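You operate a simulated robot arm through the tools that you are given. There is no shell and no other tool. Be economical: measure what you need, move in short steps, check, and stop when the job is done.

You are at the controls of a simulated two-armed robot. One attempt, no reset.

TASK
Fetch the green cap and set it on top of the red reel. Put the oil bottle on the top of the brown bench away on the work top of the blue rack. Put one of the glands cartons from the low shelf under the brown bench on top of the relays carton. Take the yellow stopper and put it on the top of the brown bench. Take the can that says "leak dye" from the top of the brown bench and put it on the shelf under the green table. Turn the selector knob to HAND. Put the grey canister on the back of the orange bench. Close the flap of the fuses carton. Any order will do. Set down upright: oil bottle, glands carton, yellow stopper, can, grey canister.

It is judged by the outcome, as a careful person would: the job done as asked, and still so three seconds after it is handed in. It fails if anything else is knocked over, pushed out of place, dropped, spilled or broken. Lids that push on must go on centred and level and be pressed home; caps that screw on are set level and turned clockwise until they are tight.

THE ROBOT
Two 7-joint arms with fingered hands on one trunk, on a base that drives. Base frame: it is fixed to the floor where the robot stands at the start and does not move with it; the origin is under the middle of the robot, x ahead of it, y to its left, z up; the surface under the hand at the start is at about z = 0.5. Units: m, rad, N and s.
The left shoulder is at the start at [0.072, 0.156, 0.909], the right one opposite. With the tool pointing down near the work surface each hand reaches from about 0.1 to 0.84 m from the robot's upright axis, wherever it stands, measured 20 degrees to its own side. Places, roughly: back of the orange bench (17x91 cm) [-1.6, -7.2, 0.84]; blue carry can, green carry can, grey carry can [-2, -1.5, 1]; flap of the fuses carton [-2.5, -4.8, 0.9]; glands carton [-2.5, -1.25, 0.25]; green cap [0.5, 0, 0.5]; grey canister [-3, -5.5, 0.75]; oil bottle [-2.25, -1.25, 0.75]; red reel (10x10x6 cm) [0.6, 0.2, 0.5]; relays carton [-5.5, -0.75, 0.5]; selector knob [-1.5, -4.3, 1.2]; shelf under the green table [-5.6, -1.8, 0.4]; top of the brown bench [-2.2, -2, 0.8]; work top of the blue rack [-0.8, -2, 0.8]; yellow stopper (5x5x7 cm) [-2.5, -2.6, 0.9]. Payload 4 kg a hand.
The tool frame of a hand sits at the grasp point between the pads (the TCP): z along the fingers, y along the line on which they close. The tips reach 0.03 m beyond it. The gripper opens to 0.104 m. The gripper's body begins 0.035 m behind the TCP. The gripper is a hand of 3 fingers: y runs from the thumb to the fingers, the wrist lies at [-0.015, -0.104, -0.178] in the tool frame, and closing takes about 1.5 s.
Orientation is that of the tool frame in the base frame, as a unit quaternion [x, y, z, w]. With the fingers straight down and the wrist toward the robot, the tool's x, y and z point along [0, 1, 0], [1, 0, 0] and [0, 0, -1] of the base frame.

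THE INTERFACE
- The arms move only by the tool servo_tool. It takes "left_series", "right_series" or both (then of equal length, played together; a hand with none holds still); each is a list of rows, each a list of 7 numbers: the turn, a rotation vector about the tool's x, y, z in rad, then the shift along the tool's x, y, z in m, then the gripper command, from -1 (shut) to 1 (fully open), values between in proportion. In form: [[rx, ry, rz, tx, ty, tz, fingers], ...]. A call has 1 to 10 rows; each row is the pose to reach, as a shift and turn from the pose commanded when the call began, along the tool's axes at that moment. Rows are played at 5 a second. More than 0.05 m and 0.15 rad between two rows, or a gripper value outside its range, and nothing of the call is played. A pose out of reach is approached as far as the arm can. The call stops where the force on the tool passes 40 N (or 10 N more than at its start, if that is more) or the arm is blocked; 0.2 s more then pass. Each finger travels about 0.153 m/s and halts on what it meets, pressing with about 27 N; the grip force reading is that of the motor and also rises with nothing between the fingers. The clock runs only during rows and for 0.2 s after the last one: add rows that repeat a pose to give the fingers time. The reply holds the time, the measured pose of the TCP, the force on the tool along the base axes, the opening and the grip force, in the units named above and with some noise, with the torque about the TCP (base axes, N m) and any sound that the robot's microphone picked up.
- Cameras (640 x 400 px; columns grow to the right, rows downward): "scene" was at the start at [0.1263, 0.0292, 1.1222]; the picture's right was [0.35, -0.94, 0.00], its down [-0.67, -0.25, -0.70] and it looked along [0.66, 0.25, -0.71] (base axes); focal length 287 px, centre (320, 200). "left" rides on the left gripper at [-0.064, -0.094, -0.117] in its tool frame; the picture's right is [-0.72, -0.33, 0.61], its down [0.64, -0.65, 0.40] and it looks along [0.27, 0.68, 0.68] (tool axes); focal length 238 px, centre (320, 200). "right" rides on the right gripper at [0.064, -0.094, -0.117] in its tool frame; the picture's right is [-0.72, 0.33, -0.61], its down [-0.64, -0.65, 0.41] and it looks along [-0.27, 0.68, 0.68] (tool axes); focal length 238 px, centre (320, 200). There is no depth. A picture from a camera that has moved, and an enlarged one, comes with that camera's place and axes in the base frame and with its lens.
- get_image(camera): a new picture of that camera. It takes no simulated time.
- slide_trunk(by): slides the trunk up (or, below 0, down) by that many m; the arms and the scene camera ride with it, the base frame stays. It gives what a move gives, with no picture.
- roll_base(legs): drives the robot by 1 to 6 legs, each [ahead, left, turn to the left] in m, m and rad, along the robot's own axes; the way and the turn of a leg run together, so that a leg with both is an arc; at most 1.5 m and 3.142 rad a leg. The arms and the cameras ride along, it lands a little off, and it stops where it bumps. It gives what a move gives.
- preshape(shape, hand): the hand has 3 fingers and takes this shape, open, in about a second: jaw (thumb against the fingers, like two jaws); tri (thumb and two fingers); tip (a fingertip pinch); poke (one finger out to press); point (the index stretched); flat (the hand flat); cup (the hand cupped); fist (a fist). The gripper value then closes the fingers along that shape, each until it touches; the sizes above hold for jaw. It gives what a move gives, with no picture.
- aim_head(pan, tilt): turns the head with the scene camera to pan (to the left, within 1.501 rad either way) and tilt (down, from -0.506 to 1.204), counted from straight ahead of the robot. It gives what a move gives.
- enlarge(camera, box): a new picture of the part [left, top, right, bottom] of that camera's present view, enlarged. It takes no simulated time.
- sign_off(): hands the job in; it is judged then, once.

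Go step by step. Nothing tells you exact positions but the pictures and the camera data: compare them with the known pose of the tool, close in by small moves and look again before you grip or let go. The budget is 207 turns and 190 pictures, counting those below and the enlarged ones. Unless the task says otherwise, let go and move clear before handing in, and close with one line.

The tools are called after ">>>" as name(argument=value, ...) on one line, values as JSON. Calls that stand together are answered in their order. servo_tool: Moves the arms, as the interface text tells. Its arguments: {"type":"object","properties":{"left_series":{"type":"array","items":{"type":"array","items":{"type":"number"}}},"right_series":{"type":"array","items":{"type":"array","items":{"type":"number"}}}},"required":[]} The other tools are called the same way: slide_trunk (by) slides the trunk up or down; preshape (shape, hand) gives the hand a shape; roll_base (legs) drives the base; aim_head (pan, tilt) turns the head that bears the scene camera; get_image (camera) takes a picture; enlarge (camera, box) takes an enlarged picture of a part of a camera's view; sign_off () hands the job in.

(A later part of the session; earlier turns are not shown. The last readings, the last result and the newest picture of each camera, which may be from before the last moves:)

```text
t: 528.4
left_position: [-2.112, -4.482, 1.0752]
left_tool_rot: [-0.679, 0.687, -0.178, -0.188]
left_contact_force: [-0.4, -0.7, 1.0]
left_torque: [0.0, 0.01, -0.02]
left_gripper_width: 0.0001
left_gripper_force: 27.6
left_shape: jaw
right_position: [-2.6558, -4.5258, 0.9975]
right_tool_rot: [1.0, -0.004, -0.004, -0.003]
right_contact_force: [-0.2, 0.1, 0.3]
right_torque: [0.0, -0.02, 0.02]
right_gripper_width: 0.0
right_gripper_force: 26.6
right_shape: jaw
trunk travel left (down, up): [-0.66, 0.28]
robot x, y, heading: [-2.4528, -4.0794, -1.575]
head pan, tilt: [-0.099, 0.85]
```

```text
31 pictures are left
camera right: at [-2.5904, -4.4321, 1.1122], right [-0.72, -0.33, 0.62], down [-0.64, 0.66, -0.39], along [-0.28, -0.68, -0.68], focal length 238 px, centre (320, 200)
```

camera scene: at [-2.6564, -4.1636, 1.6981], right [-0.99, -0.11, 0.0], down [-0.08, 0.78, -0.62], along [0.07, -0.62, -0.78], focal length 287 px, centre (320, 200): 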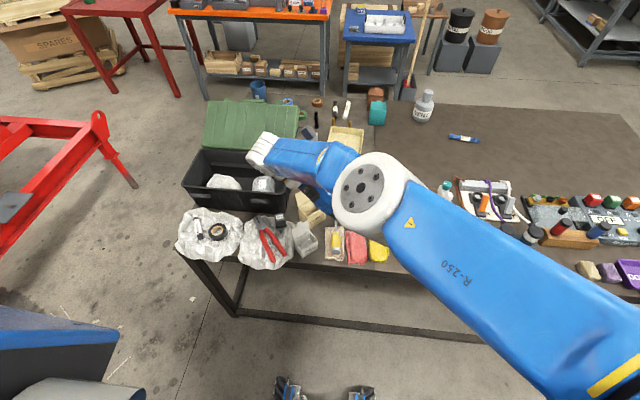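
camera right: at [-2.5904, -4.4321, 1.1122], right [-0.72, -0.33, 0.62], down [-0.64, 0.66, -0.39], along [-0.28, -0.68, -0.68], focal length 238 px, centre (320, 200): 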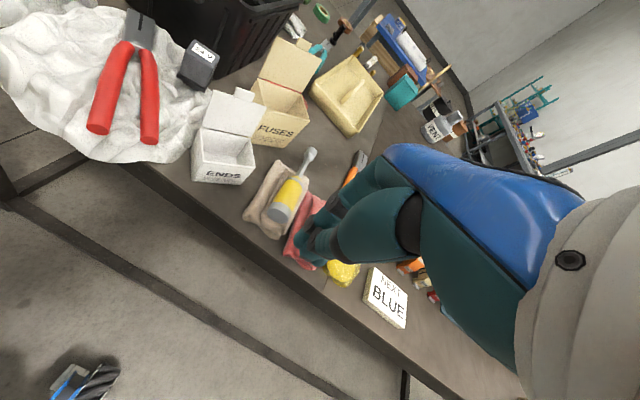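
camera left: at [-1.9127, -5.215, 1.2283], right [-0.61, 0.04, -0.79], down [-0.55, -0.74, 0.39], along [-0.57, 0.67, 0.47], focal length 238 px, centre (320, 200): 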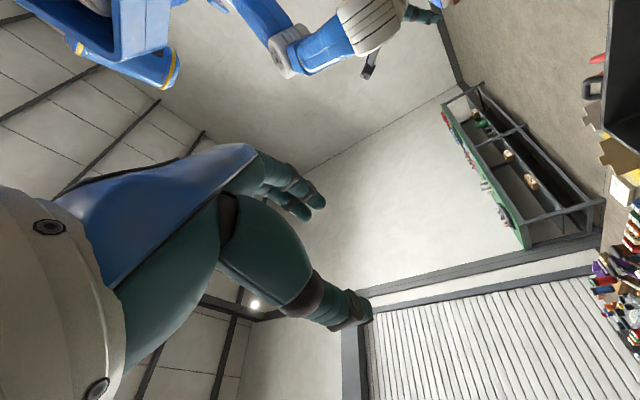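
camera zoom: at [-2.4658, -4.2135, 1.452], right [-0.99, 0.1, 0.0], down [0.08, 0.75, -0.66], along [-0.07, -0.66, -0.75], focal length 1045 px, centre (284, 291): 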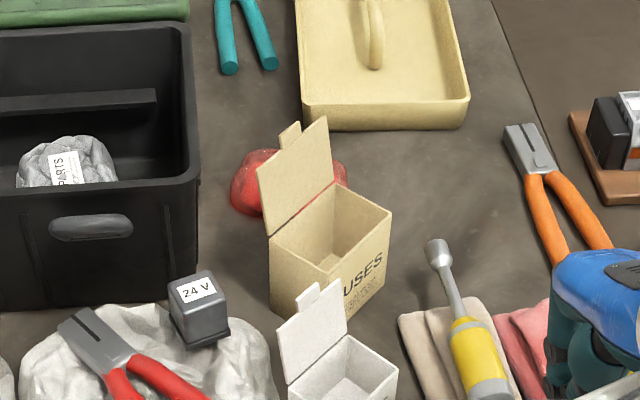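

Lid top edge is at about (-2.53,-4.803,0.927), leaning back. I repeat the move with smaller steps, going to just behind it.

>>> servo_tool(right_series=[[0, 0, 0, 0, 0, -0.03, -1], [0, 0, 0, 0.0194, 0.038, -0.03, -1], [0, 0, 0, 0.0388, 0.076, -0.03, -1], [0, 0, 0, 0.058, 0.114, -0.03, -1], [0, 0, 0, 0.0775, 0.152, -0.03, -1], [0, 0, 0, 0.097, 0.19, -0.03, -1], [0, 0, 0, 0.116, 0.228, -0.03, -1], [0, 0, 0, 0.136, 0.266, -0.03, -1], [0, 0, 0, 0.155, 0.304, -0.03, -1], [0, 0, 0, 0.155, 0.304, 0.01, -1]])

>>> enlarge(camera="scene", box=[270, 120, 390, 230])

>>> get_image(camera="right")

```text
t: 530.6
left_position: [-2.1118, -4.4818, 1.0748]
left_tool_rot: [-0.679, 0.687, -0.178, -0.188]
left_contact_force: [-0.2, 0.0, 0.2]
left_torque: [-0.01, -0.02, -0.01]
left_gripper_width: 0.0
left_gripper_force: 26.9
left_shape: jaw
right_position: [-2.5033, -4.8313, 0.9815]
right_tool_rot: [1.0, -0.002, -0.004, -0.003]
right_contact_force: [-0.4, 0.2, -0.7]
right_torque: [-0.03, -0.03, 0.01]
right_gripper_width: 0.0
right_gripper_force: 27.1
right_shape: jaw
trunk travel left (down, up): [-0.66, 0.28]
robot x, y, heading: [-2.4583, -4.0805, -1.578]
head pan, tilt: [-0.099, 0.85]
```

```text
3.64 times, centred on (330, 175) of scene
camera zoom: at [-2.4637, -4.2154, 1.4519], right [-0.99, 0.1, 0.0], down [0.08, 0.75, -0.66], along [-0.07, -0.65, -0.75], focal length 1045 px, centre (284, 291)
```

zoom: 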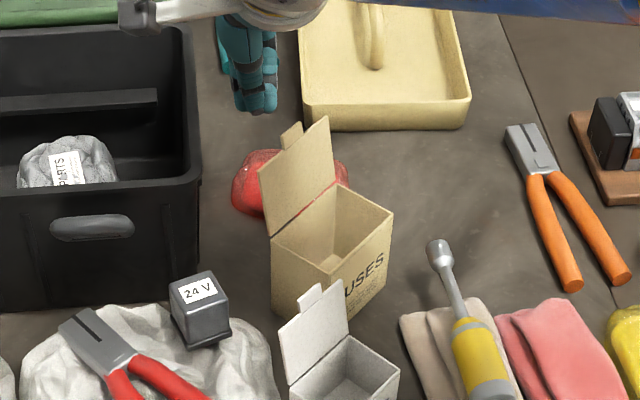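

```text
29 pictures are left
camera right: at [-2.4375, -4.7377, 1.0969], right [-0.72, -0.33, 0.62], down [-0.64, 0.66, -0.39], along [-0.28, -0.68, -0.68], focal length 238 px, centre (320, 200)
```

right: 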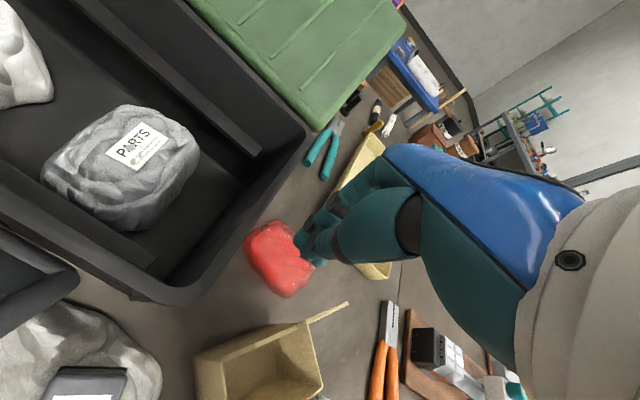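

The fingertips are behind the lid, clear of the toolbox. I lower and sweep northwest to swing the lid over.

>>> servo_tool(right_series=[[0, 0, 0, 0, 0, 0.025, -1], [0, 0, 0, 0, 0, 0.046, -1], [0, 0, 0, -0.015, -0.014, 0.046, -1], [0, 0, 0, -0.029, -0.027, 0.046, -1], [0, 0, 0, -0.044, -0.041, 0.046, -1], [0, 0, 0, -0.058, -0.055, 0.046, -1], [0, 0, 0, -0.073, -0.069, 0.046, -1], [0, 0, 0, -0.084, -0.079, 0.04, -1]])

>>> enlarge(camera="scene", box=[270, 120, 390, 230])

```text
t: 532.4
left_position: [-2.1131, -4.4804, 1.0754]
left_tool_rot: [-0.679, 0.687, -0.179, -0.187]
left_contact_force: [-0.2, -0.5, 0.2]
left_torque: [-0.01, 0.01, 0.02]
left_gripper_width: 0.0002
left_gripper_force: 26.8
left_shape: jaw
right_position: [-2.5868, -4.7502, 0.944]
right_tool_rot: [1.0, -0.003, -0.004, -0.002]
right_contact_force: [0.0, 0.0, 0.2]
right_torque: [0.0, -0.02, 0.0]
right_gripper_width: 0.0003
right_gripper_force: 26.6
right_shape: jaw
trunk travel left (down, up): [-0.66, 0.28]
robot x, y, heading: [-2.4558, -4.0818, -1.572]
head pan, tilt: [-0.099, 0.85]
```

```text
3.64 times, centred on (330, 175) of scene
camera zoom: at [-2.4663, -4.2137, 1.452], right [-0.99, 0.1, 0.0], down [0.08, 0.75, -0.66], along [-0.07, -0.66, -0.75], focal length 1045 px, centre (284, 291)
```

zoom: 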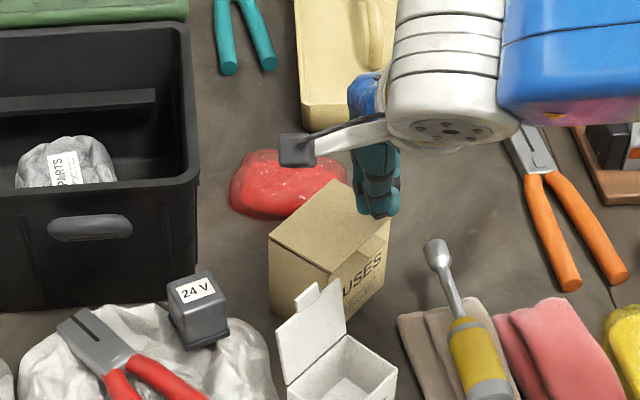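

The lid has swung over and lies on the box. I press it lightly at its middle and toward the front edge.

>>> servo_tool(right_series=[[0, 0, 0, 0, 0, -0.02, -1], [0, 0, 0, 0.022, 0.013, -0.02, -1], [0, 0, 0, 0.022, 0.013, 0.005, -1], [0, 0, 0, 0.022, 0.013, 0.018, -1], [0, 0, 0, 0.022, 0.013, 0.026, -1], [0, 0, 0, 0.022, 0.013, 0.03, -1], [0, 0, 0, 0.022, 0.013, 0.03, -1]])

>>> enlarge(camera="scene", box=[270, 120, 390, 230])

```text
t: 534.0
left_position: [-2.1117, -4.4775, 1.0769]
left_tool_rot: [-0.679, 0.687, -0.178, -0.188]
left_contact_force: [0.5, -0.7, 0.7]
left_torque: [0.0, -0.01, -0.03]
left_gripper_width: 0.0001
left_gripper_force: 27.6
left_shape: jaw
right_position: [-2.5643, -4.7675, 0.9268]
right_tool_rot: [1.0, -0.004, -0.002, 0.008]
right_contact_force: [-1.5, 9.1, 22.7]
right_torque: [0.39, 0.05, 0.01]
right_gripper_width: 0.0
right_gripper_force: 26.9
right_shape: jaw
trunk travel left (down, up): [-0.66, 0.28]
robot x, y, heading: [-2.4582, -4.0833, -1.576]
head pan, tilt: [-0.099, 0.85]
stopped in row 7 (right hand): the force on the tool passed its limit at 41 N (the readings are from after the stop); the commanded pose is now the measured one
```

```text
3.64 times, centred on (330, 175) of scene
camera zoom: at [-2.4653, -4.2098, 1.4523], right [-0.99, 0.1, 0.0], down [0.08, 0.75, -0.66], along [-0.07, -0.66, -0.75], focal length 1045 px, centre (284, 291)
```

zoom: 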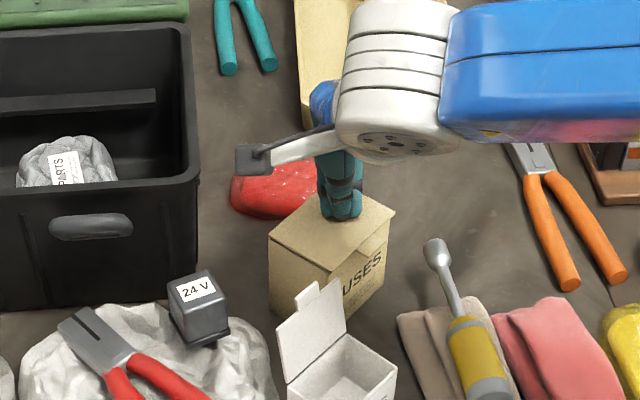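

The lid is shut and the carton stayed in place. I lift the hand clear, raise the trunk, and drive around the table's west end to reach the grey canister from the south.

>>> servo_tool(right_series=[[0, 0, 0, 0, 0, -0.04, -1], [0, 0, 0, 0, 0, -0.09, -1], [0, 0, 0, 0, -0.04, -0.12, -1], [0, 0, 0, 0, -0.09, -0.12, -1], [0, 0, 0, 0, -0.14, -0.12, -1], [0, 0, 0, 0, -0.19, -0.12, -1], [0, 0, 0, 0, -0.24, -0.12, -1], [0, 0, 0, 0, -0.29, -0.12, -1]])

>>> slide_trunk(by=0.2)

>>> roll_base(legs=[[0, -1.4, 0], [0, -1.1, 0], [1.0, 0, 0]])

>>> aim_head(pan=0.6, tilt=0.45)

>>> get_image(camera="scene")

```text
t: 535.8
left_position: [-2.1128, -4.4814, 1.0764]
left_tool_rot: [-0.679, 0.687, -0.178, -0.187]
left_contact_force: [0.8, -0.1, 0.2]
left_torque: [0.0, 0.01, 0.01]
left_gripper_width: 0.0001
left_gripper_force: 27.2
left_shape: jaw
right_position: [-2.5627, -4.5085, 1.0402]
right_tool_rot: [1.0, -0.004, -0.003, 0.004]
right_contact_force: [0.7, -0.6, 1.3]
right_torque: [-0.01, 0.0, 0.0]
right_gripper_width: 0.0
right_gripper_force: 26.7
right_shape: jaw
right hand out of reach, approached as far as the arm can: row 8
trunk travel left (down, up): [-0.66, 0.28]
robot x, y, heading: [-2.4558, -4.0804, -1.582]
head pan, tilt: [-0.099, 0.85]
```

```text
t: 537.9
left_position: [-2.112, -4.4815, 1.2761]
left_tool_rot: [-0.679, 0.687, -0.177, -0.188]
left_contact_force: [-1.0, 1.0, 0.8]
left_torque: [-0.03, 0.02, -0.01]
left_gripper_width: 0.0001
left_gripper_force: 26.9
left_shape: jaw
right_position: [-2.5621, -4.5087, 1.2417]
right_tool_rot: [1.0, -0.005, -0.003, 0.003]
right_contact_force: [-0.1, -0.1, -0.5]
right_torque: [0.01, -0.04, 0.05]
right_gripper_width: 0.0002
right_gripper_force: 27.0
right_shape: jaw
trunk travel left (down, up): [-0.86, 0.08]
robot x, y, heading: [-2.4522, -4.0819, -1.571]
head pan, tilt: [-0.099, 0.85]
```

```text
t: 555.2
left_position: [-4.6679, -5.4786, 1.2763]
left_tool_rot: [-0.676, 0.69, -0.177, -0.188]
left_contact_force: [-0.2, -0.7, 0.1]
left_torque: [-0.01, 0.01, 0.01]
left_gripper_width: 0.0001
left_gripper_force: 27.2
left_shape: jaw
right_position: [-5.1182, -5.5034, 1.2425]
right_tool_rot: [1.0, -0.007, -0.003, 0.004]
right_contact_force: [0.8, -0.7, 0.2]
right_torque: [-0.03, 0.04, -0.01]
right_gripper_width: 0.0
right_gripper_force: 26.7
right_shape: jaw
trunk travel left (down, up): [-0.86, 0.08]
robot x, y, heading: [-5.0082, -5.0826, -1.583]
head pan, tilt: [-0.099, 0.85]
```

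```text
t: 556.2
left_position: [-4.6692, -5.481, 1.2762]
left_tool_rot: [-0.676, 0.689, -0.177, -0.189]
left_contact_force: [0.4, -0.1, 0.6]
left_torque: [-0.02, -0.03, -0.02]
left_gripper_width: 0.0
left_gripper_force: 27.6
left_shape: jaw
right_position: [-5.1196, -5.5051, 1.2412]
right_tool_rot: [1.0, -0.007, -0.003, 0.003]
right_contact_force: [0.0, 0.3, 0.0]
right_torque: [-0.04, -0.01, -0.02]
right_gripper_width: 0.0001
right_gripper_force: 26.6
right_shape: jaw
trunk travel left (down, up): [-0.86, 0.08]
robot x, y, heading: [-5.0099, -5.0788, -1.58]
head pan, tilt: [0.6, 0.45]
```

```text
26 pictures are left
camera scene: at [-4.9607, -5.211, 1.6863], right [-0.83, -0.56, 0.0], down [-0.24, 0.36, -0.9], along [0.5, -0.75, -0.44], focal length 287 px, centre (320, 200)
```

scene: 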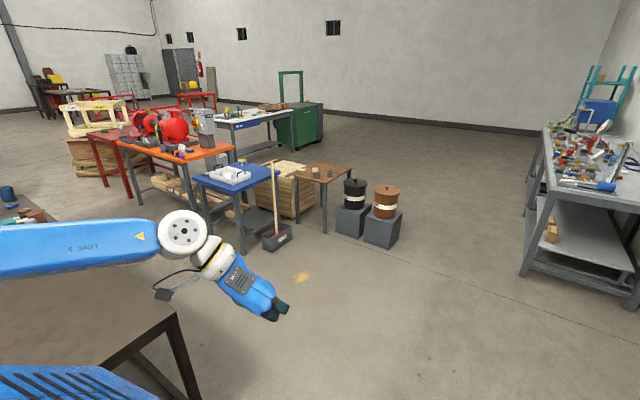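

Open floor here. I go south, turn north, and slide east to the canister.

>>> roll_base(legs=[[1.0, 0, 0], [0, 0, 1.575], [0, 0, 1.575], [0, -1.5, 0], [0, -0.4, 0]])

>>> aim_head(pan=0.0, tilt=0.75)

>>> get_image(camera="scene")

```text
t: 578.2
left_position: [-3.4838, -5.6692, 1.2746]
left_tool_rot: [0.679, 0.687, 0.188, -0.179]
left_contact_force: [0.4, 0.0, 0.7]
left_torque: [0.02, -0.05, 0.03]
left_gripper_width: 0.0002
left_gripper_force: 26.9
left_shape: jaw
right_position: [-3.0352, -5.6319, 1.2414]
right_tool_rot: [-0.008, 1.0, 0.005, 0.005]
right_contact_force: [-0.7, -0.3, -1.0]
right_torque: [-0.01, 0.0, -0.03]
right_gripper_width: 0.0001
right_gripper_force: 27.0
right_shape: jaw
trunk travel left (down, up): [-0.86, 0.08]
robot x, y, heading: [-3.1209, -6.0588, 1.59]
head pan, tilt: [0.6, 0.45]
```

```text
t: 579.2
left_position: [-3.478, -5.6689, 1.2764]
left_tool_rot: [0.678, 0.687, 0.186, -0.181]
left_contact_force: [-0.8, 0.2, 0.1]
left_torque: [-0.01, 0.01, 0.0]
left_gripper_width: 0.0
left_gripper_force: 26.8
left_shape: jaw
right_position: [-3.0281, -5.6322, 1.2413]
right_tool_rot: [-0.009, 1.0, 0.004, 0.003]
right_contact_force: [-0.5, 0.4, -0.2]
right_torque: [0.03, 0.03, 0.0]
right_gripper_width: 0.0001
right_gripper_force: 27.1
right_shape: jaw
trunk travel left (down, up): [-0.86, 0.08]
robot x, y, heading: [-3.124, -6.0595, 1.596]
head pan, tilt: [0.0, 0.75]
```

```text
25 pictures are left
camera scene: at [-3.1342, -5.9232, 1.6601], right [1.0, 0.02, 0.0], down [0.02, -0.68, -0.73], along [-0.01, 0.73, -0.68], focal length 287 px, centre (320, 200)
```

scene: 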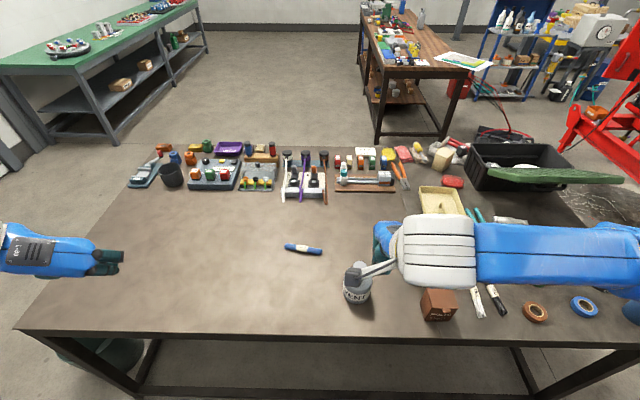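

>>> get_image(camera="right")

```text
24 pictures are left
camera right: at [-3.091, -5.7291, 1.3556], right [0.71, 0.33, 0.62], down [0.65, -0.64, -0.41], along [0.26, 0.69, -0.67], focal length 238 px, centre (320, 200)
```

right: 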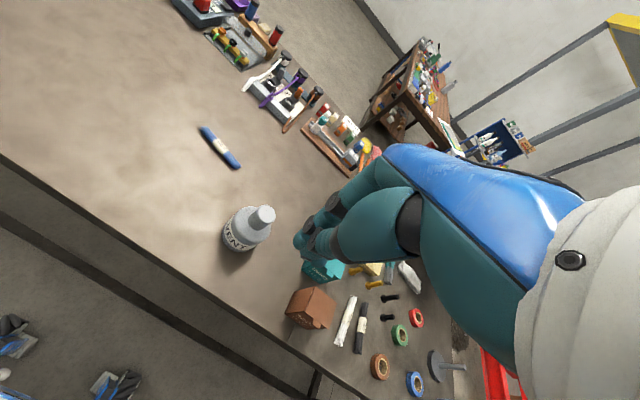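

The canister (≈9 cm wide, neck ≈4 cm, top z≈0.96) is at (-3.023,-5.452). I open the right hand and move above its neck.

>>> servo_tool(right_series=[[0, 0, 0, -0.001, 0.045, 0, 0], [0, 0, 0, -0.003, 0.09, 0, 0.5], [0, 0, 0, -0.004, 0.135, 0, 0.6], [0, 0, 0, -0.005, 0.18, 0, 0.6], [0, 0, 0, -0.005, 0.18, 0.05, 0.6], [0, 0, 0, -0.005, 0.18, 0.1, 0.6], [0, 0, 0, -0.005, 0.18, 0.15, 0.6], [0, 0, 0, -0.005, 0.18, 0.195, 0.6], [0, 0, 0, -0.005, 0.18, 0.225, 0.6]])

>>> get_image(camera="right")

```text
t: 581.2
left_position: [-3.477, -5.6701, 1.2763]
left_tool_rot: [0.679, 0.686, 0.186, -0.181]
left_contact_force: [0.7, -0.4, 0.4]
left_torque: [-0.04, -0.01, 0.01]
left_gripper_width: 0.0001
left_gripper_force: 27.3
left_shape: jaw
right_position: [-3.0217, -5.45, 1.0189]
right_tool_rot: [-0.007, 1.0, 0.004, 0.002]
right_contact_force: [0.5, 0.0, 0.7]
right_torque: [0.01, 0.02, -0.03]
right_gripper_width: 0.0829
right_gripper_force: 0.2
right_shape: jaw
trunk travel left (down, up): [-0.86, 0.08]
robot x, y, heading: [-3.1258, -6.0573, 1.582]
head pan, tilt: [0.0, 0.75]
```

```text
23 pictures are left
camera right: at [-3.0849, -5.5455, 1.1337], right [0.71, 0.33, 0.62], down [0.65, -0.64, -0.41], along [0.26, 0.69, -0.67], focal length 238 px, centre (320, 200)
```

right: 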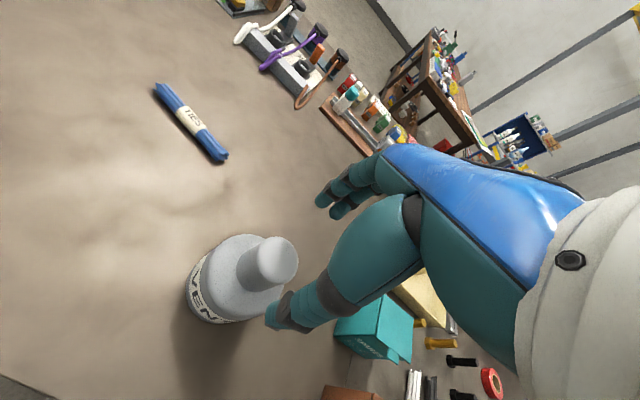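

Centred. I descend so the fingertips flank the neck and close.

>>> servo_tool(right_series=[[0, 0, 0, 0.002, -0.001, 0.04, 0.6], [0, 0, 0, 0.002, -0.001, 0.074, 0.6], [0, 0, 0, 0.002, -0.001, 0.074, 0.1], [0, 0, 0, 0.002, -0.001, 0.074, -0.4], [0, 0, 0, 0.002, -0.001, 0.074, -1], [0, 0, 0, 0.002, -0.001, 0.074, -1], [0, 0, 0, 0.002, -0.001, 0.074, -1], [0, 0, 0, 0.002, -0.001, 0.05, -1], [0, 0, 0, 0.002, -0.001, 0.02, -1], [0, 0, 0, 0.002, -0.001, 0.02, -1]])

>>> get_image(camera="right")

```text
t: 583.4
left_position: [-3.4764, -5.6695, 1.2754]
left_tool_rot: [0.679, 0.687, 0.186, -0.18]
left_contact_force: [0.4, -0.1, 0.0]
left_torque: [0.01, 0.01, -0.01]
left_gripper_width: 0.0
left_gripper_force: 26.9
left_shape: jaw
right_position: [-3.026, -5.4509, 0.9971]
right_tool_rot: [-0.008, 1.0, 0.003, 0.002]
right_contact_force: [0.3, 0.3, -6.2]
right_torque: [-0.02, 0.05, 0.01]
right_gripper_width: 0.0331
right_gripper_force: 27.3
right_shape: jaw
trunk travel left (down, up): [-0.86, 0.08]
robot x, y, heading: [-3.1218, -6.0584, 1.593]
head pan, tilt: [0.0, 0.75]
```

```text
22 pictures are left
camera right: at [-3.0891, -5.5476, 1.1115], right [0.71, 0.33, 0.62], down [0.65, -0.64, -0.41], along [0.26, 0.69, -0.67], focal length 238 px, centre (320, 200)
```

right: 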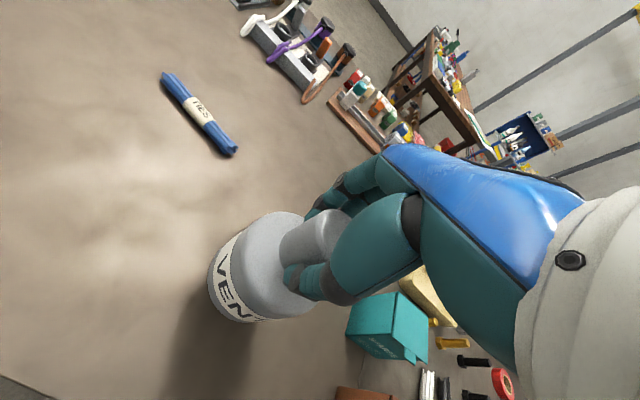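

The canister is held firmly. I raise and retract it, then turn south and go to the front of the orange bench for a look.

>>> servo_tool(right_series=[[0, 0, 0, 0, 0, -0.05, -1], [0, 0, 0, 0, 0, -0.1, -1], [0, 0, 0, 0, 0, -0.15, -1], [0, 0, 0, 0, 0, -0.2, -1], [0, 0, 0, 0, -0.04, -0.22, -1], [0, 0, 0, 0, -0.085, -0.22, -1], [0, 0, 0, 0, -0.13, -0.22, -1], [0, 0, 0, 0, -0.16, -0.22, -1]])

>>> roll_base(legs=[[-0.12, 0, 0], [0, 0, -1.58], [0, 0, -1.58], [0, 1.45, 0]])

>>> aim_head(pan=0.0, tilt=0.6)

>>> get_image(camera="scene")

```text
t: 585.2
left_position: [-3.4756, -5.669, 1.2762]
left_tool_rot: [0.679, 0.687, 0.185, -0.182]
left_contact_force: [0.1, 0.6, -0.4]
left_torque: [-0.02, 0.0, 0.02]
left_gripper_width: 0.0
left_gripper_force: 26.8
left_shape: jaw
right_position: [-3.0245, -5.6132, 1.2175]
right_tool_rot: [-0.007, 1.0, 0.004, 0.002]
right_contact_force: [-0.4, 0.4, -6.0]
right_torque: [-0.03, 0.02, 0.02]
right_gripper_width: 0.0328
right_gripper_force: 26.7
right_shape: jaw
trunk travel left (down, up): [-0.86, 0.08]
robot x, y, heading: [-3.127, -6.0587, 1.592]
head pan, tilt: [0.0, 0.75]
```

```text
t: 600.8
left_position: [-1.3238, -6.5033, 1.2779]
left_tool_rot: [0.694, -0.672, 0.183, 0.182]
left_contact_force: [-0.4, 0.2, 0.2]
left_torque: [0.0, 0.01, 0.0]
left_gripper_width: 0.0
left_gripper_force: 27.2
left_shape: jaw
right_position: [-1.7743, -6.5681, 1.2159]
right_tool_rot: [1.0, 0.017, -0.002, 0.004]
right_contact_force: [0.4, 0.4, -5.5]
right_torque: [0.03, 0.0, -0.01]
right_gripper_width: 0.0326
right_gripper_force: 27.0
right_shape: jaw
trunk travel left (down, up): [-0.86, 0.08]
robot x, y, heading: [-1.6803, -6.1236, -1.534]
head pan, tilt: [0.0, 0.75]
```

```text
t: 601.5
left_position: [-1.3216, -6.5017, 1.2769]
left_tool_rot: [0.693, -0.672, 0.184, 0.185]
left_contact_force: [0.3, -0.4, -0.5]
left_torque: [0.0, -0.01, -0.01]
left_gripper_width: 0.0
left_gripper_force: 26.4
left_shape: jaw
right_position: [-1.7719, -6.5673, 1.217]
right_tool_rot: [1.0, 0.016, -0.002, 0.005]
right_contact_force: [0.1, -0.5, -6.7]
right_torque: [0.02, -0.02, -0.01]
right_gripper_width: 0.0325
right_gripper_force: 27.4
right_shape: jaw
trunk travel left (down, up): [-0.86, 0.08]
robot x, y, heading: [-1.6804, -6.1213, -1.531]
head pan, tilt: [0.0, 0.6]
```

```text
21 pictures are left
camera scene: at [-1.676, -6.2636, 1.6727], right [-1.0, -0.04, 0.0], down [-0.02, 0.57, -0.82], along [0.03, -0.82, -0.57], focal length 287 px, centre (320, 200)
```

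scene: 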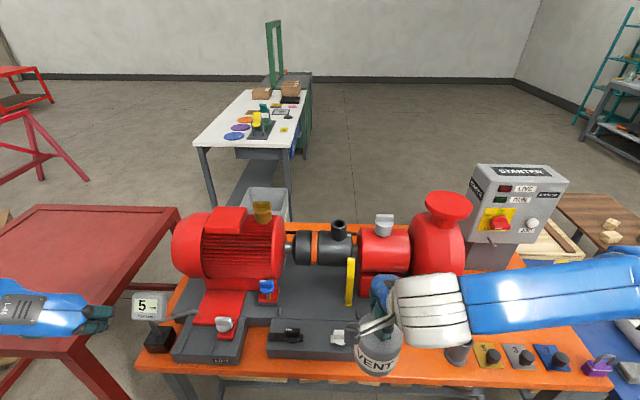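

The back strip lies behind the pump, best reached from the south side. I drive around by the west to get behind the orange bench.

>>> roll_base(legs=[[0, 0, -0.04], [0, -1.5, 0], [0, -1.5, 0], [0, -0.2, 0], [1.5, 0, 0], [0.8, 0, 0]])

>>> roll_base(legs=[[0, 0, 1.57], [0, 0, 1.57], [0, -1.4, 0]])

>>> aim_head(pan=-0.8, tilt=0.4)

>>> get_image(camera="scene")

```text
t: 628.5
left_position: [-4.4464, -8.8574, 1.2764]
left_tool_rot: [0.691, -0.674, 0.184, 0.185]
left_contact_force: [-0.2, 0.0, 0.6]
left_torque: [0.0, -0.01, 0.0]
left_gripper_width: 0.0
left_gripper_force: 26.6
left_shape: jaw
right_position: [-4.8974, -8.9198, 1.2161]
right_tool_rot: [1.0, 0.013, -0.002, 0.005]
right_contact_force: [-0.4, -0.4, -6.0]
right_torque: [0.05, 0.0, 0.0]
right_gripper_width: 0.0324
right_gripper_force: 26.7
right_shape: jaw
trunk travel left (down, up): [-0.86, 0.08]
robot x, y, heading: [-4.8044, -8.4784, -1.54]
head pan, tilt: [0.0, 0.6]
```

```text
t: 642.9
left_position: [-3.7377, -8.1354, 1.2758]
left_tool_rot: [0.705, 0.659, 0.194, -0.174]
left_contact_force: [0.5, -0.6, -0.2]
left_torque: [-0.03, 0.01, 0.0]
left_gripper_width: 0.0001
left_gripper_force: 27.0
left_shape: jaw
right_position: [-3.2834, -8.1157, 1.2167]
right_tool_rot: [0.032, 0.999, 0.005, 0.003]
right_contact_force: [-0.4, 0.6, -5.9]
right_torque: [-0.05, 0.02, 0.0]
right_gripper_width: 0.0323
right_gripper_force: 26.5
right_shape: jaw
trunk travel left (down, up): [-0.86, 0.08]
robot x, y, heading: [-3.4121, -8.5507, 1.511]
head pan, tilt: [0.0, 0.6]
```

```text
t: 644.0
left_position: [-3.7346, -8.1369, 1.2771]
left_tool_rot: [0.705, 0.659, 0.194, -0.175]
left_contact_force: [0.1, 0.2, 0.0]
left_torque: [0.01, -0.03, 0.01]
left_gripper_width: 0.0
left_gripper_force: 27.1
left_shape: jaw
right_position: [-3.2812, -8.117, 1.2177]
right_tool_rot: [0.032, 0.999, 0.005, 0.003]
right_contact_force: [0.1, 0.7, -5.2]
right_torque: [-0.04, 0.0, -0.01]
right_gripper_width: 0.0318
right_gripper_force: 26.7
right_shape: jaw
trunk travel left (down, up): [-0.86, 0.08]
robot x, y, heading: [-3.411, -8.5494, 1.514]
head pan, tilt: [-0.799, 0.4]
```

```text
20 pictures are left
camera scene: at [-3.3451, -8.4362, 1.6911], right [0.65, -0.76, 0.0], down [-0.29, -0.26, -0.92], along [0.7, 0.6, -0.39], focal length 287 px, centre (320, 200)
```

scene: 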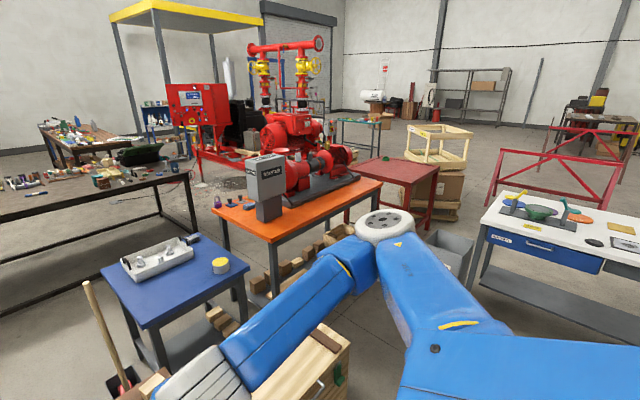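

The back strip behind the pump is clear from this side (back edge y≈-7.26). I move behind it, facing north.

>>> roll_base(legs=[[0, 0, 0.057], [0, -1.5, 0], [0, -0.13, 0], [0.62, 0, 0]])

>>> aim_head(pan=0.1, tilt=0.7)

>>> get_image(camera="scene")

```text
t: 655.8
left_position: [-2.115, -7.5452, 1.2799]
left_tool_rot: [0.689, 0.676, 0.188, -0.181]
left_contact_force: [0.3, 0.5, 0.1]
left_torque: [-0.02, 0.03, -0.02]
left_gripper_width: 0.0001
left_gripper_force: 26.7
left_shape: jaw
right_position: [-1.6616, -7.5024, 1.2178]
right_tool_rot: [0.008, 1.0, 0.006, 0.002]
right_contact_force: [0.4, -0.9, -6.2]
right_torque: [0.01, -0.03, -0.01]
right_gripper_width: 0.0321
right_gripper_force: 26.9
right_shape: jaw
trunk travel left (down, up): [-0.86, 0.08]
robot x, y, heading: [-1.7751, -7.9375, 1.562]
head pan, tilt: [-0.799, 0.4]
```

```text
t: 657.0
left_position: [-2.1014, -7.5404, 1.2816]
left_tool_rot: [0.69, 0.675, 0.186, -0.183]
left_contact_force: [1.2, 0.6, 0.3]
left_torque: [0.05, 0.04, 0.04]
left_gripper_width: 0.0
left_gripper_force: 26.7
left_shape: jaw
right_position: [-1.6484, -7.4994, 1.2154]
right_tool_rot: [0.008, 1.0, 0.005, -0.003]
right_contact_force: [0.1, 0.3, -6.0]
right_torque: [-0.01, 0.02, 0.01]
right_gripper_width: 0.032
right_gripper_force: 27.6
right_shape: jaw
trunk travel left (down, up): [-0.86, 0.08]
robot x, y, heading: [-1.7743, -7.937, 1.565]
head pan, tilt: [0.099, 0.7]
```

```text
19 pictures are left
camera scene: at [-1.7741, -7.7997, 1.6641], right [1.0, 0.09, -0.01], down [0.05, -0.64, -0.76], along [-0.07, 0.76, -0.65], focal length 287 px, centre (320, 200)
```

scene: 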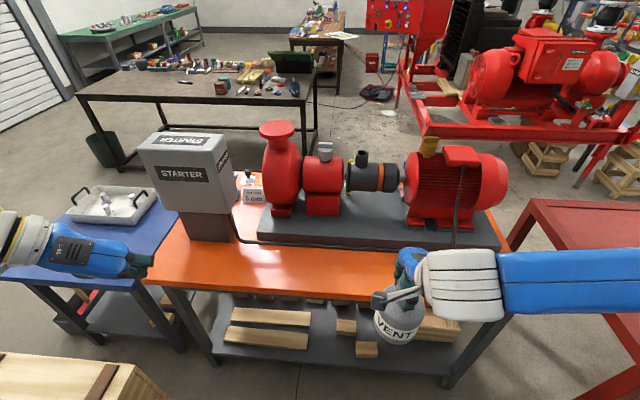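

The strip behind the pump is clear; I'll set the canister at (-1.65,-7.21). I extend over it and lower most of the way.

>>> servo_tool(right_series=[[0, 0, 0, 0, 0.048, 0, -1], [0, 0, 0, 0, 0.096, 0, -1], [0, 0, 0, 0, 0.144, 0, -1], [0, 0, 0, 0, 0.192, 0, -1], [0, 0, 0, 0, 0.24, 0, -1], [0, 0, 0, 0, 0.287, 0, -1], [0, 0, 0, 0, 0.287, 0.05, -1], [0, 0, 0, 0, 0.287, 0.1, -1], [0, 0, 0, 0, 0.287, 0.15, -1], [0, 0, 0, 0, 0.287, 0.2, -1]])

>>> get_image(camera="right")

```text
t: 659.2
left_position: [-2.1145, -7.5399, 1.2772]
left_tool_rot: [0.689, 0.677, 0.188, -0.18]
left_contact_force: [0.1, -0.2, -0.7]
left_torque: [-0.04, 0.01, -0.02]
left_gripper_width: 0.0002
left_gripper_force: 26.6
left_shape: jaw
right_position: [-1.659, -7.2099, 1.0197]
right_tool_rot: [0.008, 1.0, 0.005, 0.001]
right_contact_force: [-0.4, 0.1, -6.4]
right_torque: [-0.01, 0.03, 0.01]
right_gripper_width: 0.0321
right_gripper_force: 26.8
right_shape: jaw
trunk travel left (down, up): [-0.86, 0.08]
robot x, y, heading: [-1.7791, -7.9382, 1.561]
head pan, tilt: [0.099, 0.7]
```

```text
18 pictures are left
camera right: at [-1.7237, -7.3038, 1.1333], right [0.72, 0.31, 0.62], down [0.63, -0.66, -0.41], along [0.28, 0.69, -0.67], focal length 238 px, centre (320, 200)
```

right: 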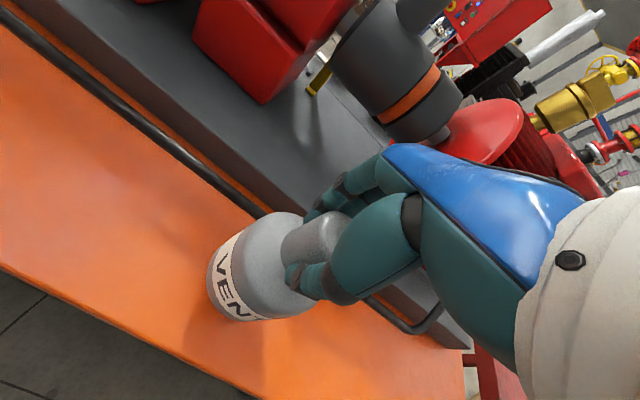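

Over the strip, clear of the black conduit. I lower to contact.

>>> servo_tool(right_series=[[0, 0, 0, 0, -0.008, 0.012, -1], [0, 0, 0, 0, -0.008, 0.022, -1], [0, 0, 0, 0, -0.008, 0.028, -1], [0, 0, 0, 0, -0.008, 0.034, -1], [0, 0, 0, 0, -0.008, 0.034, -1]])

```text
t: 660.4
left_position: [-2.1141, -7.542, 1.2785]
left_tool_rot: [0.69, 0.675, 0.188, -0.181]
left_contact_force: [-0.1, 0.2, -0.1]
left_torque: [0.01, -0.01, 0.02]
left_gripper_width: 0.0002
left_gripper_force: 26.7
left_shape: jaw
right_position: [-1.6567, -7.2182, 0.9849]
right_tool_rot: [0.009, 1.0, 0.005, 0.001]
right_contact_force: [-0.2, -0.6, -5.0]
right_torque: [0.0, 0.01, 0.02]
right_gripper_width: 0.0318
right_gripper_force: 27.4
right_shape: jaw
trunk travel left (down, up): [-0.86, 0.08]
robot x, y, heading: [-1.7788, -7.9427, 1.561]
head pan, tilt: [0.099, 0.7]
```

>>> servo_tool(right_series=[[0, 0, 0, 0, 0, 0.004, -1], [0, 0, 0, 0, 0, 0.007, -1], [0, 0, 0, 0, 0, 0.007, -1]])

```text
t: 661.2
left_position: [-2.1121, -7.5428, 1.2787]
left_tool_rot: [0.689, 0.676, 0.188, -0.18]
left_contact_force: [0.5, 0.2, 0.1]
left_torque: [-0.01, -0.01, 0.03]
left_gripper_width: 0.0
left_gripper_force: 26.8
left_shape: jaw
right_position: [-1.656, -7.2179, 0.978]
right_tool_rot: [0.008, 1.0, 0.006, 0.001]
right_contact_force: [0.5, -1.2, -6.5]
right_torque: [0.01, 0.04, 0.0]
right_gripper_width: 0.0319
right_gripper_force: 27.3
right_shape: jaw
trunk travel left (down, up): [-0.86, 0.08]
robot x, y, heading: [-1.7778, -7.9368, 1.56]
head pan, tilt: [0.099, 0.7]
```

Still not touching; I lower further in small steps.

>>> servo_tool(right_series=[[0, 0, 0, 0, 0, 0.004, -1], [0, 0, 0, 0, 0, 0.008, -1], [0, 0, 0, 0, 0, 0.011, -1], [0, 0, 0, 0, 0, 0.011, -1]])

>>> get_image(camera="right")

```text
t: 662.2
left_position: [-2.1136, -7.5458, 1.2788]
left_tool_rot: [0.689, 0.676, 0.19, -0.18]
left_contact_force: [-0.7, 0.0, 0.8]
left_torque: [0.01, -0.03, -0.01]
left_gripper_width: 0.0001
left_gripper_force: 26.6
left_shape: jaw
right_position: [-1.6576, -7.2196, 0.9729]
right_tool_rot: [0.007, 1.0, 0.009, 0.0]
right_contact_force: [-4.8, 4.0, 20.3]
right_torque: [0.2, 0.06, 0.06]
right_gripper_width: 0.0333
right_gripper_force: 27.5
right_shape: jaw
trunk travel left (down, up): [-0.86, 0.08]
robot x, y, heading: [-1.7784, -7.9393, 1.558]
head pan, tilt: [0.099, 0.7]
```

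```text
17 pictures are left
camera right: at [-1.722, -7.3149, 1.0866], right [0.72, 0.31, 0.62], down [0.63, -0.65, -0.42], along [0.28, 0.69, -0.67], focal length 238 px, centre (320, 200)
```

right: 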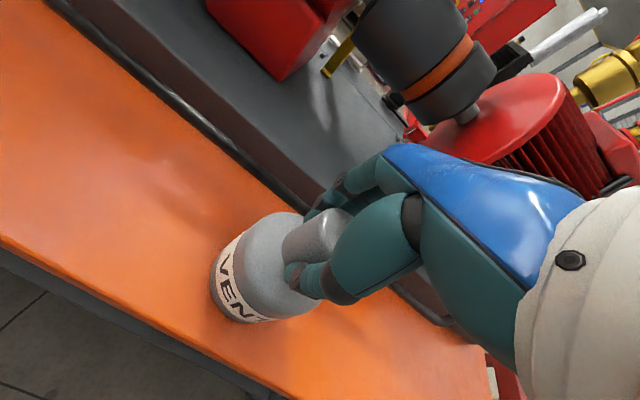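

It stands on the strip. I ease off, release, and rise.

>>> servo_tool(right_series=[[0, 0, 0, 0, 0, -0.003, -1], [0, 0, 0, 0, 0, -0.004, -0.7], [0, 0, 0, 0, 0, -0.004, -0.2], [0, 0, 0, 0, 0, -0.004, 0.4], [0, 0, 0, 0, 0, -0.004, 0.6], [0, 0, 0, 0, 0, -0.04, 0.6], [0, 0, 0, 0, 0, -0.09, 0.6], [0, 0, 0, 0, 0, -0.14, 0.6], [0, 0, 0, 0, -0.04, -0.17, 0.6], [0, 0, 0, 0, -0.08, -0.18, 0.6]])

>>> get_image(camera="right")

```text
t: 664.4
left_position: [-2.1112, -7.5461, 1.2802]
left_tool_rot: [0.689, 0.676, 0.189, -0.182]
left_contact_force: [-0.1, -0.1, 0.2]
left_torque: [-0.02, 0.01, -0.02]
left_gripper_width: 0.0
left_gripper_force: 27.5
left_shape: jaw
right_position: [-1.6539, -7.3059, 1.1511]
right_tool_rot: [0.009, 1.0, 0.007, -0.001]
right_contact_force: [-0.2, -0.6, -0.2]
right_torque: [0.07, -0.01, 0.0]
right_gripper_width: 0.0832
right_gripper_force: 0.1
right_shape: jaw
trunk travel left (down, up): [-0.86, 0.08]
robot x, y, heading: [-1.777, -7.9365, 1.558]
head pan, tilt: [0.099, 0.7]
```

```text
16 pictures are left
camera right: at [-1.7191, -7.4009, 1.2649], right [0.72, 0.31, 0.62], down [0.63, -0.66, -0.41], along [0.28, 0.69, -0.67], focal length 238 px, centre (320, 200)
```

right: 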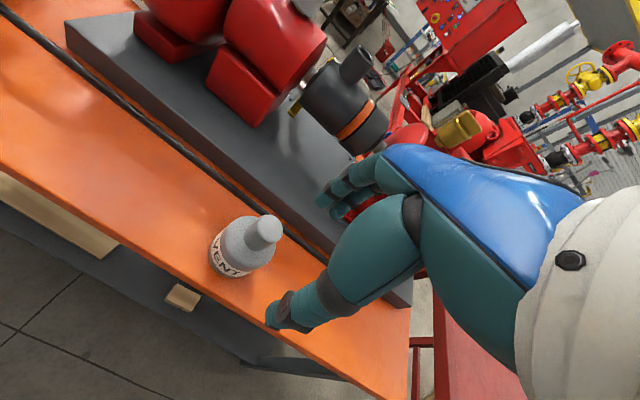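

The canister stands upright on the back of the orange bench. Last job: the selector knob. I return around and approach the door from the south.

>>> servo_tool(right_series=[[0, 0, 0, 0, -0.045, 0, 0], [0, 0, 0, 0, -0.09, 0, -0.5], [0, 0, 0, 0, -0.13, 0, -1], [0, 0, 0, 0, -0.15, 0, -1]])

>>> roll_base(legs=[[-0.55, 0, 0.012], [0, 1.5, 0], [0, 1.5, 0], [1.5, 0, 0], [0.9, 0, 0]])

>>> roll_base(legs=[[0, -1.5, 0], [0, -1.45, 0], [0.45, 0, 0]])

>>> aim_head(pan=-0.15, tilt=0.3)

>>> get_image(camera="scene")

```text
t: 665.4
left_position: [-2.1116, -7.5423, 1.2795]
left_tool_rot: [0.689, 0.676, 0.188, -0.181]
left_contact_force: [0.2, 0.0, -0.6]
left_torque: [0.0, 0.02, 0.0]
left_gripper_width: 0.0002
left_gripper_force: 27.0
left_shape: jaw
right_position: [-1.6552, -7.4506, 1.1455]
right_tool_rot: [0.008, 1.0, 0.005, 0.001]
right_contact_force: [-0.4, -0.5, 0.2]
right_torque: [-0.02, -0.02, 0.05]
right_gripper_width: 0.0
right_gripper_force: 27.6
right_shape: jaw
trunk travel left (down, up): [-0.86, 0.08]
robot x, y, heading: [-1.7761, -7.9426, 1.564]
head pan, tilt: [0.099, 0.7]
```

```text
t: 694.1
left_position: [-5.2653, -5.7478, 1.2802]
left_tool_rot: [0.668, 0.697, 0.182, -0.188]
left_contact_force: [-0.2, 0.6, -0.5]
left_torque: [-0.02, -0.01, 0.02]
left_gripper_width: 0.0002
left_gripper_force: 27.1
left_shape: jaw
right_position: [-4.8147, -5.6269, 1.1467]
right_tool_rot: [-0.024, 1.0, 0.006, 0.0]
right_contact_force: [-0.9, 0.2, -0.7]
right_torque: [0.01, 0.03, 0.01]
right_gripper_width: 0.0
right_gripper_force: 26.7
right_shape: jaw
trunk travel left (down, up): [-0.86, 0.08]
robot x, y, heading: [-4.9064, -6.1191, 1.627]
head pan, tilt: [0.099, 0.7]
```

```text
t: 709.8
left_position: [-2.3506, -5.5284, 1.2776]
left_tool_rot: [0.615, 0.742, 0.177, -0.198]
left_contact_force: [0.6, -1.3, 0.7]
left_torque: [0.01, 0.05, 0.02]
left_gripper_width: 0.0
left_gripper_force: 27.1
left_shape: jaw
right_position: [-1.9205, -5.3461, 1.1508]
right_tool_rot: [-0.094, 0.996, 0.009, 0.004]
right_contact_force: [0.4, 0.2, -0.4]
right_torque: [0.03, 0.02, -0.01]
right_gripper_width: 0.0
right_gripper_force: 27.4
right_shape: jaw
trunk travel left (down, up): [-0.86, 0.08]
robot x, y, heading: [-1.9315, -5.8427, 1.757]
head pan, tilt: [0.099, 0.7]
stopped in leg 3: the robot was blocked; the commanded pose is now the measured one
```

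```text
t: 710.6
left_position: [-2.3526, -5.5262, 1.2776]
left_tool_rot: [0.616, 0.742, 0.176, -0.196]
left_contact_force: [-0.1, 1.1, -1.1]
left_torque: [-0.03, -0.02, 0.02]
left_gripper_width: 0.0
left_gripper_force: 26.9
left_shape: jaw
right_position: [-1.9241, -5.3437, 1.1493]
right_tool_rot: [-0.093, 0.996, 0.008, 0.006]
right_contact_force: [0.1, -0.9, 0.0]
right_torque: [0.01, 0.02, -0.01]
right_gripper_width: 0.0
right_gripper_force: 26.7
right_shape: jaw
trunk travel left (down, up): [-0.86, 0.08]
robot x, y, heading: [-1.9306, -5.8421, 1.762]
head pan, tilt: [-0.15, 0.3]
```

```text
15 pictures are left
camera scene: at [-1.9493, -5.7, 1.701], right [1.0, 0.04, 0.0], down [0.01, -0.29, -0.96], along [-0.04, 0.95, -0.3], focal length 287 px, centre (320, 200)
```

scene: 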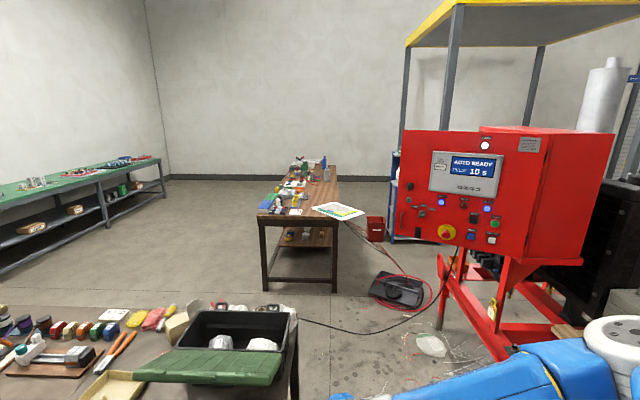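

I touched the table's corner lightly. The door's face is now in full view; I enlarge it.

>>> enlarge(camera="scene", box=[395, 125, 535, 260])

```text
2.96 times, centred on (465, 192) of scene
camera zoom: at [-1.9493, -5.7, 1.701], right [1.0, 0.04, 0.0], down [0.01, -0.29, -0.96], along [-0.04, 0.95, -0.3], focal length 852 px, centre (-110, 222)
```

zoom: 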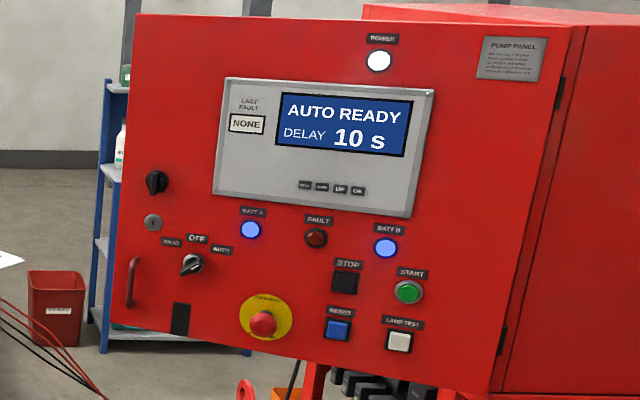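

The selector (labels HAND–OFF–AUTO, now at AUTO) is at about (-1.49,-4.32,1.195); the door's face normal points SSW. I turn the right hand forward with fingers set across the knob's bar, then drive up.

>>> servo_tool(right_series=[[-0.04, 0.098, 0.098, 0.004, 0.026, -0.009, 0], [-0.081, 0.196, 0.196, 0.008, 0.052, -0.018, 0], [-0.121, 0.293, 0.293, 0.012, 0.078, -0.027, 0], [-0.162, 0.391, 0.391, 0.016, 0.104, -0.036, 0], [-0.202, 0.489, 0.489, 0.02, 0.13, -0.046, 0], [-0.243, 0.587, 0.587, 0.02, 0.13, -0.046, 0], [-0.283, 0.685, 0.685, 0.02, 0.13, -0.046, 0], [-0.324, 0.783, 0.783, 0.02, 0.13, -0.046, 0], [-0.364, 0.88, 0.88, 0.02, 0.13, -0.046, 0], [-0.405, 0.978, 0.978, 0.02, 0.13, -0.046, 0]])

>>> servo_tool(right_series=[[-0.04, 0.098, 0.098, 0, 0, 0, 0], [-0.081, 0.196, 0.196, 0, 0, 0, 0], [-0.121, 0.293, 0.293, 0, 0, 0, 0], [-0.162, 0.391, 0.391, 0, 0, 0, 0], [-0.202, 0.489, 0.489, 0, 0, 0, 0], [-0.243, 0.587, 0.587, 0, 0, 0, 0], [-0.283, 0.685, 0.685, 0, 0, 0, 0], [-0.324, 0.783, 0.783, 0, 0, 0, 0]])

>>> roll_base(legs=[[0, 0, -0.19], [0, -0.17, 0], [0.68, 0, 0], [0, 0, -0.345]])

```text
t: 712.8
left_position: [-2.3513, -5.524, 1.2766]
left_tool_rot: [0.617, 0.742, 0.175, -0.195]
left_contact_force: [0.2, 0.1, -0.6]
left_torque: [0.02, 0.01, -0.01]
left_gripper_width: 0.0
left_gripper_force: 26.4
left_shape: jaw
right_position: [-1.9657, -5.2197, 1.1964]
right_tool_rot: [0.372, 0.79, 0.152, -0.463]
right_contact_force: [-0.6, -0.3, -0.2]
right_torque: [0.0, -0.01, 0.01]
right_gripper_width: 0.0518
right_gripper_force: 0.0
right_shape: jaw
trunk travel left (down, up): [-0.86, 0.08]
robot x, y, heading: [-1.9297, -5.8408, 1.76]
head pan, tilt: [-0.15, 0.3]
```

```text
t: 714.6
left_position: [-2.3511, -5.5233, 1.2765]
left_tool_rot: [0.616, 0.743, 0.175, -0.195]
left_contact_force: [-0.7, 0.4, 0.1]
left_torque: [0.04, 0.01, -0.02]
left_gripper_width: 0.0
left_gripper_force: 27.0
left_shape: jaw
right_position: [-1.9663, -5.2173, 1.1969]
right_tool_rot: [-0.619, -0.329, -0.215, 0.679]
right_contact_force: [0.2, -0.5, -0.3]
right_torque: [0.0, 0.03, 0.01]
right_gripper_width: 0.0519
right_gripper_force: 0.0
right_shape: jaw
trunk travel left (down, up): [-0.86, 0.08]
robot x, y, heading: [-1.9297, -5.8444, 1.759]
head pan, tilt: [-0.15, 0.3]
```

```text
t: 721.3
left_position: [-1.9651, -4.6662, 1.2729]
left_tool_rot: [0.79, 0.554, 0.222, -0.14]
left_contact_force: [-0.3, 0.8, -0.3]
left_torque: [-0.01, -0.04, -0.04]
left_gripper_width: 0.0001
left_gripper_force: 27.2
left_shape: jaw
right_position: [-1.4787, -4.6019, 1.1965]
right_tool_rot: [0.684, 0.157, 0.387, -0.598]
right_contact_force: [-0.8, 0.2, 0.4]
right_torque: [0.01, 0.02, -0.04]
right_gripper_width: 0.0518
right_gripper_force: 0.2
right_shape: jaw
trunk travel left (down, up): [-0.86, 0.08]
robot x, y, heading: [-1.76, -5.154, 1.226]
head pan, tilt: [-0.15, 0.3]
```

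Hand axis is square to the door. I check the knob with the right camera.

>>> get_image(camera="right")

>>> enlarge(camera="scene", box=[270, 150, 430, 270])

```text
13 pictures are left
camera right: at [-1.5408, -4.7045, 1.3049], right [-0.46, -0.48, -0.75], down [-0.72, 0.69, 0.0], along [0.52, 0.54, -0.66], focal length 238 px, centre (320, 200)
```

right: 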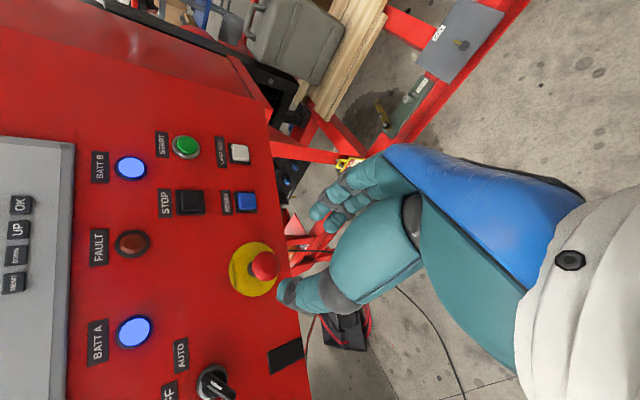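

```text
3.33 times, centred on (350, 210) of scene
camera zoom: at [-1.7085, -5.0198, 1.7004], right [0.88, -0.48, 0.01], down [-0.14, -0.26, -0.95], along [0.46, 0.84, -0.3], focal length 958 px, centre (220, 167)
```

zoom: 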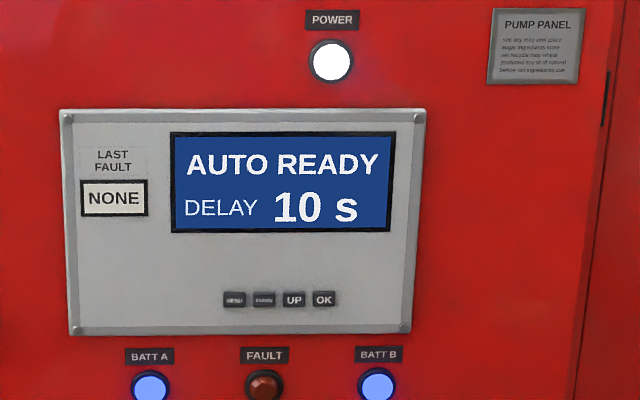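

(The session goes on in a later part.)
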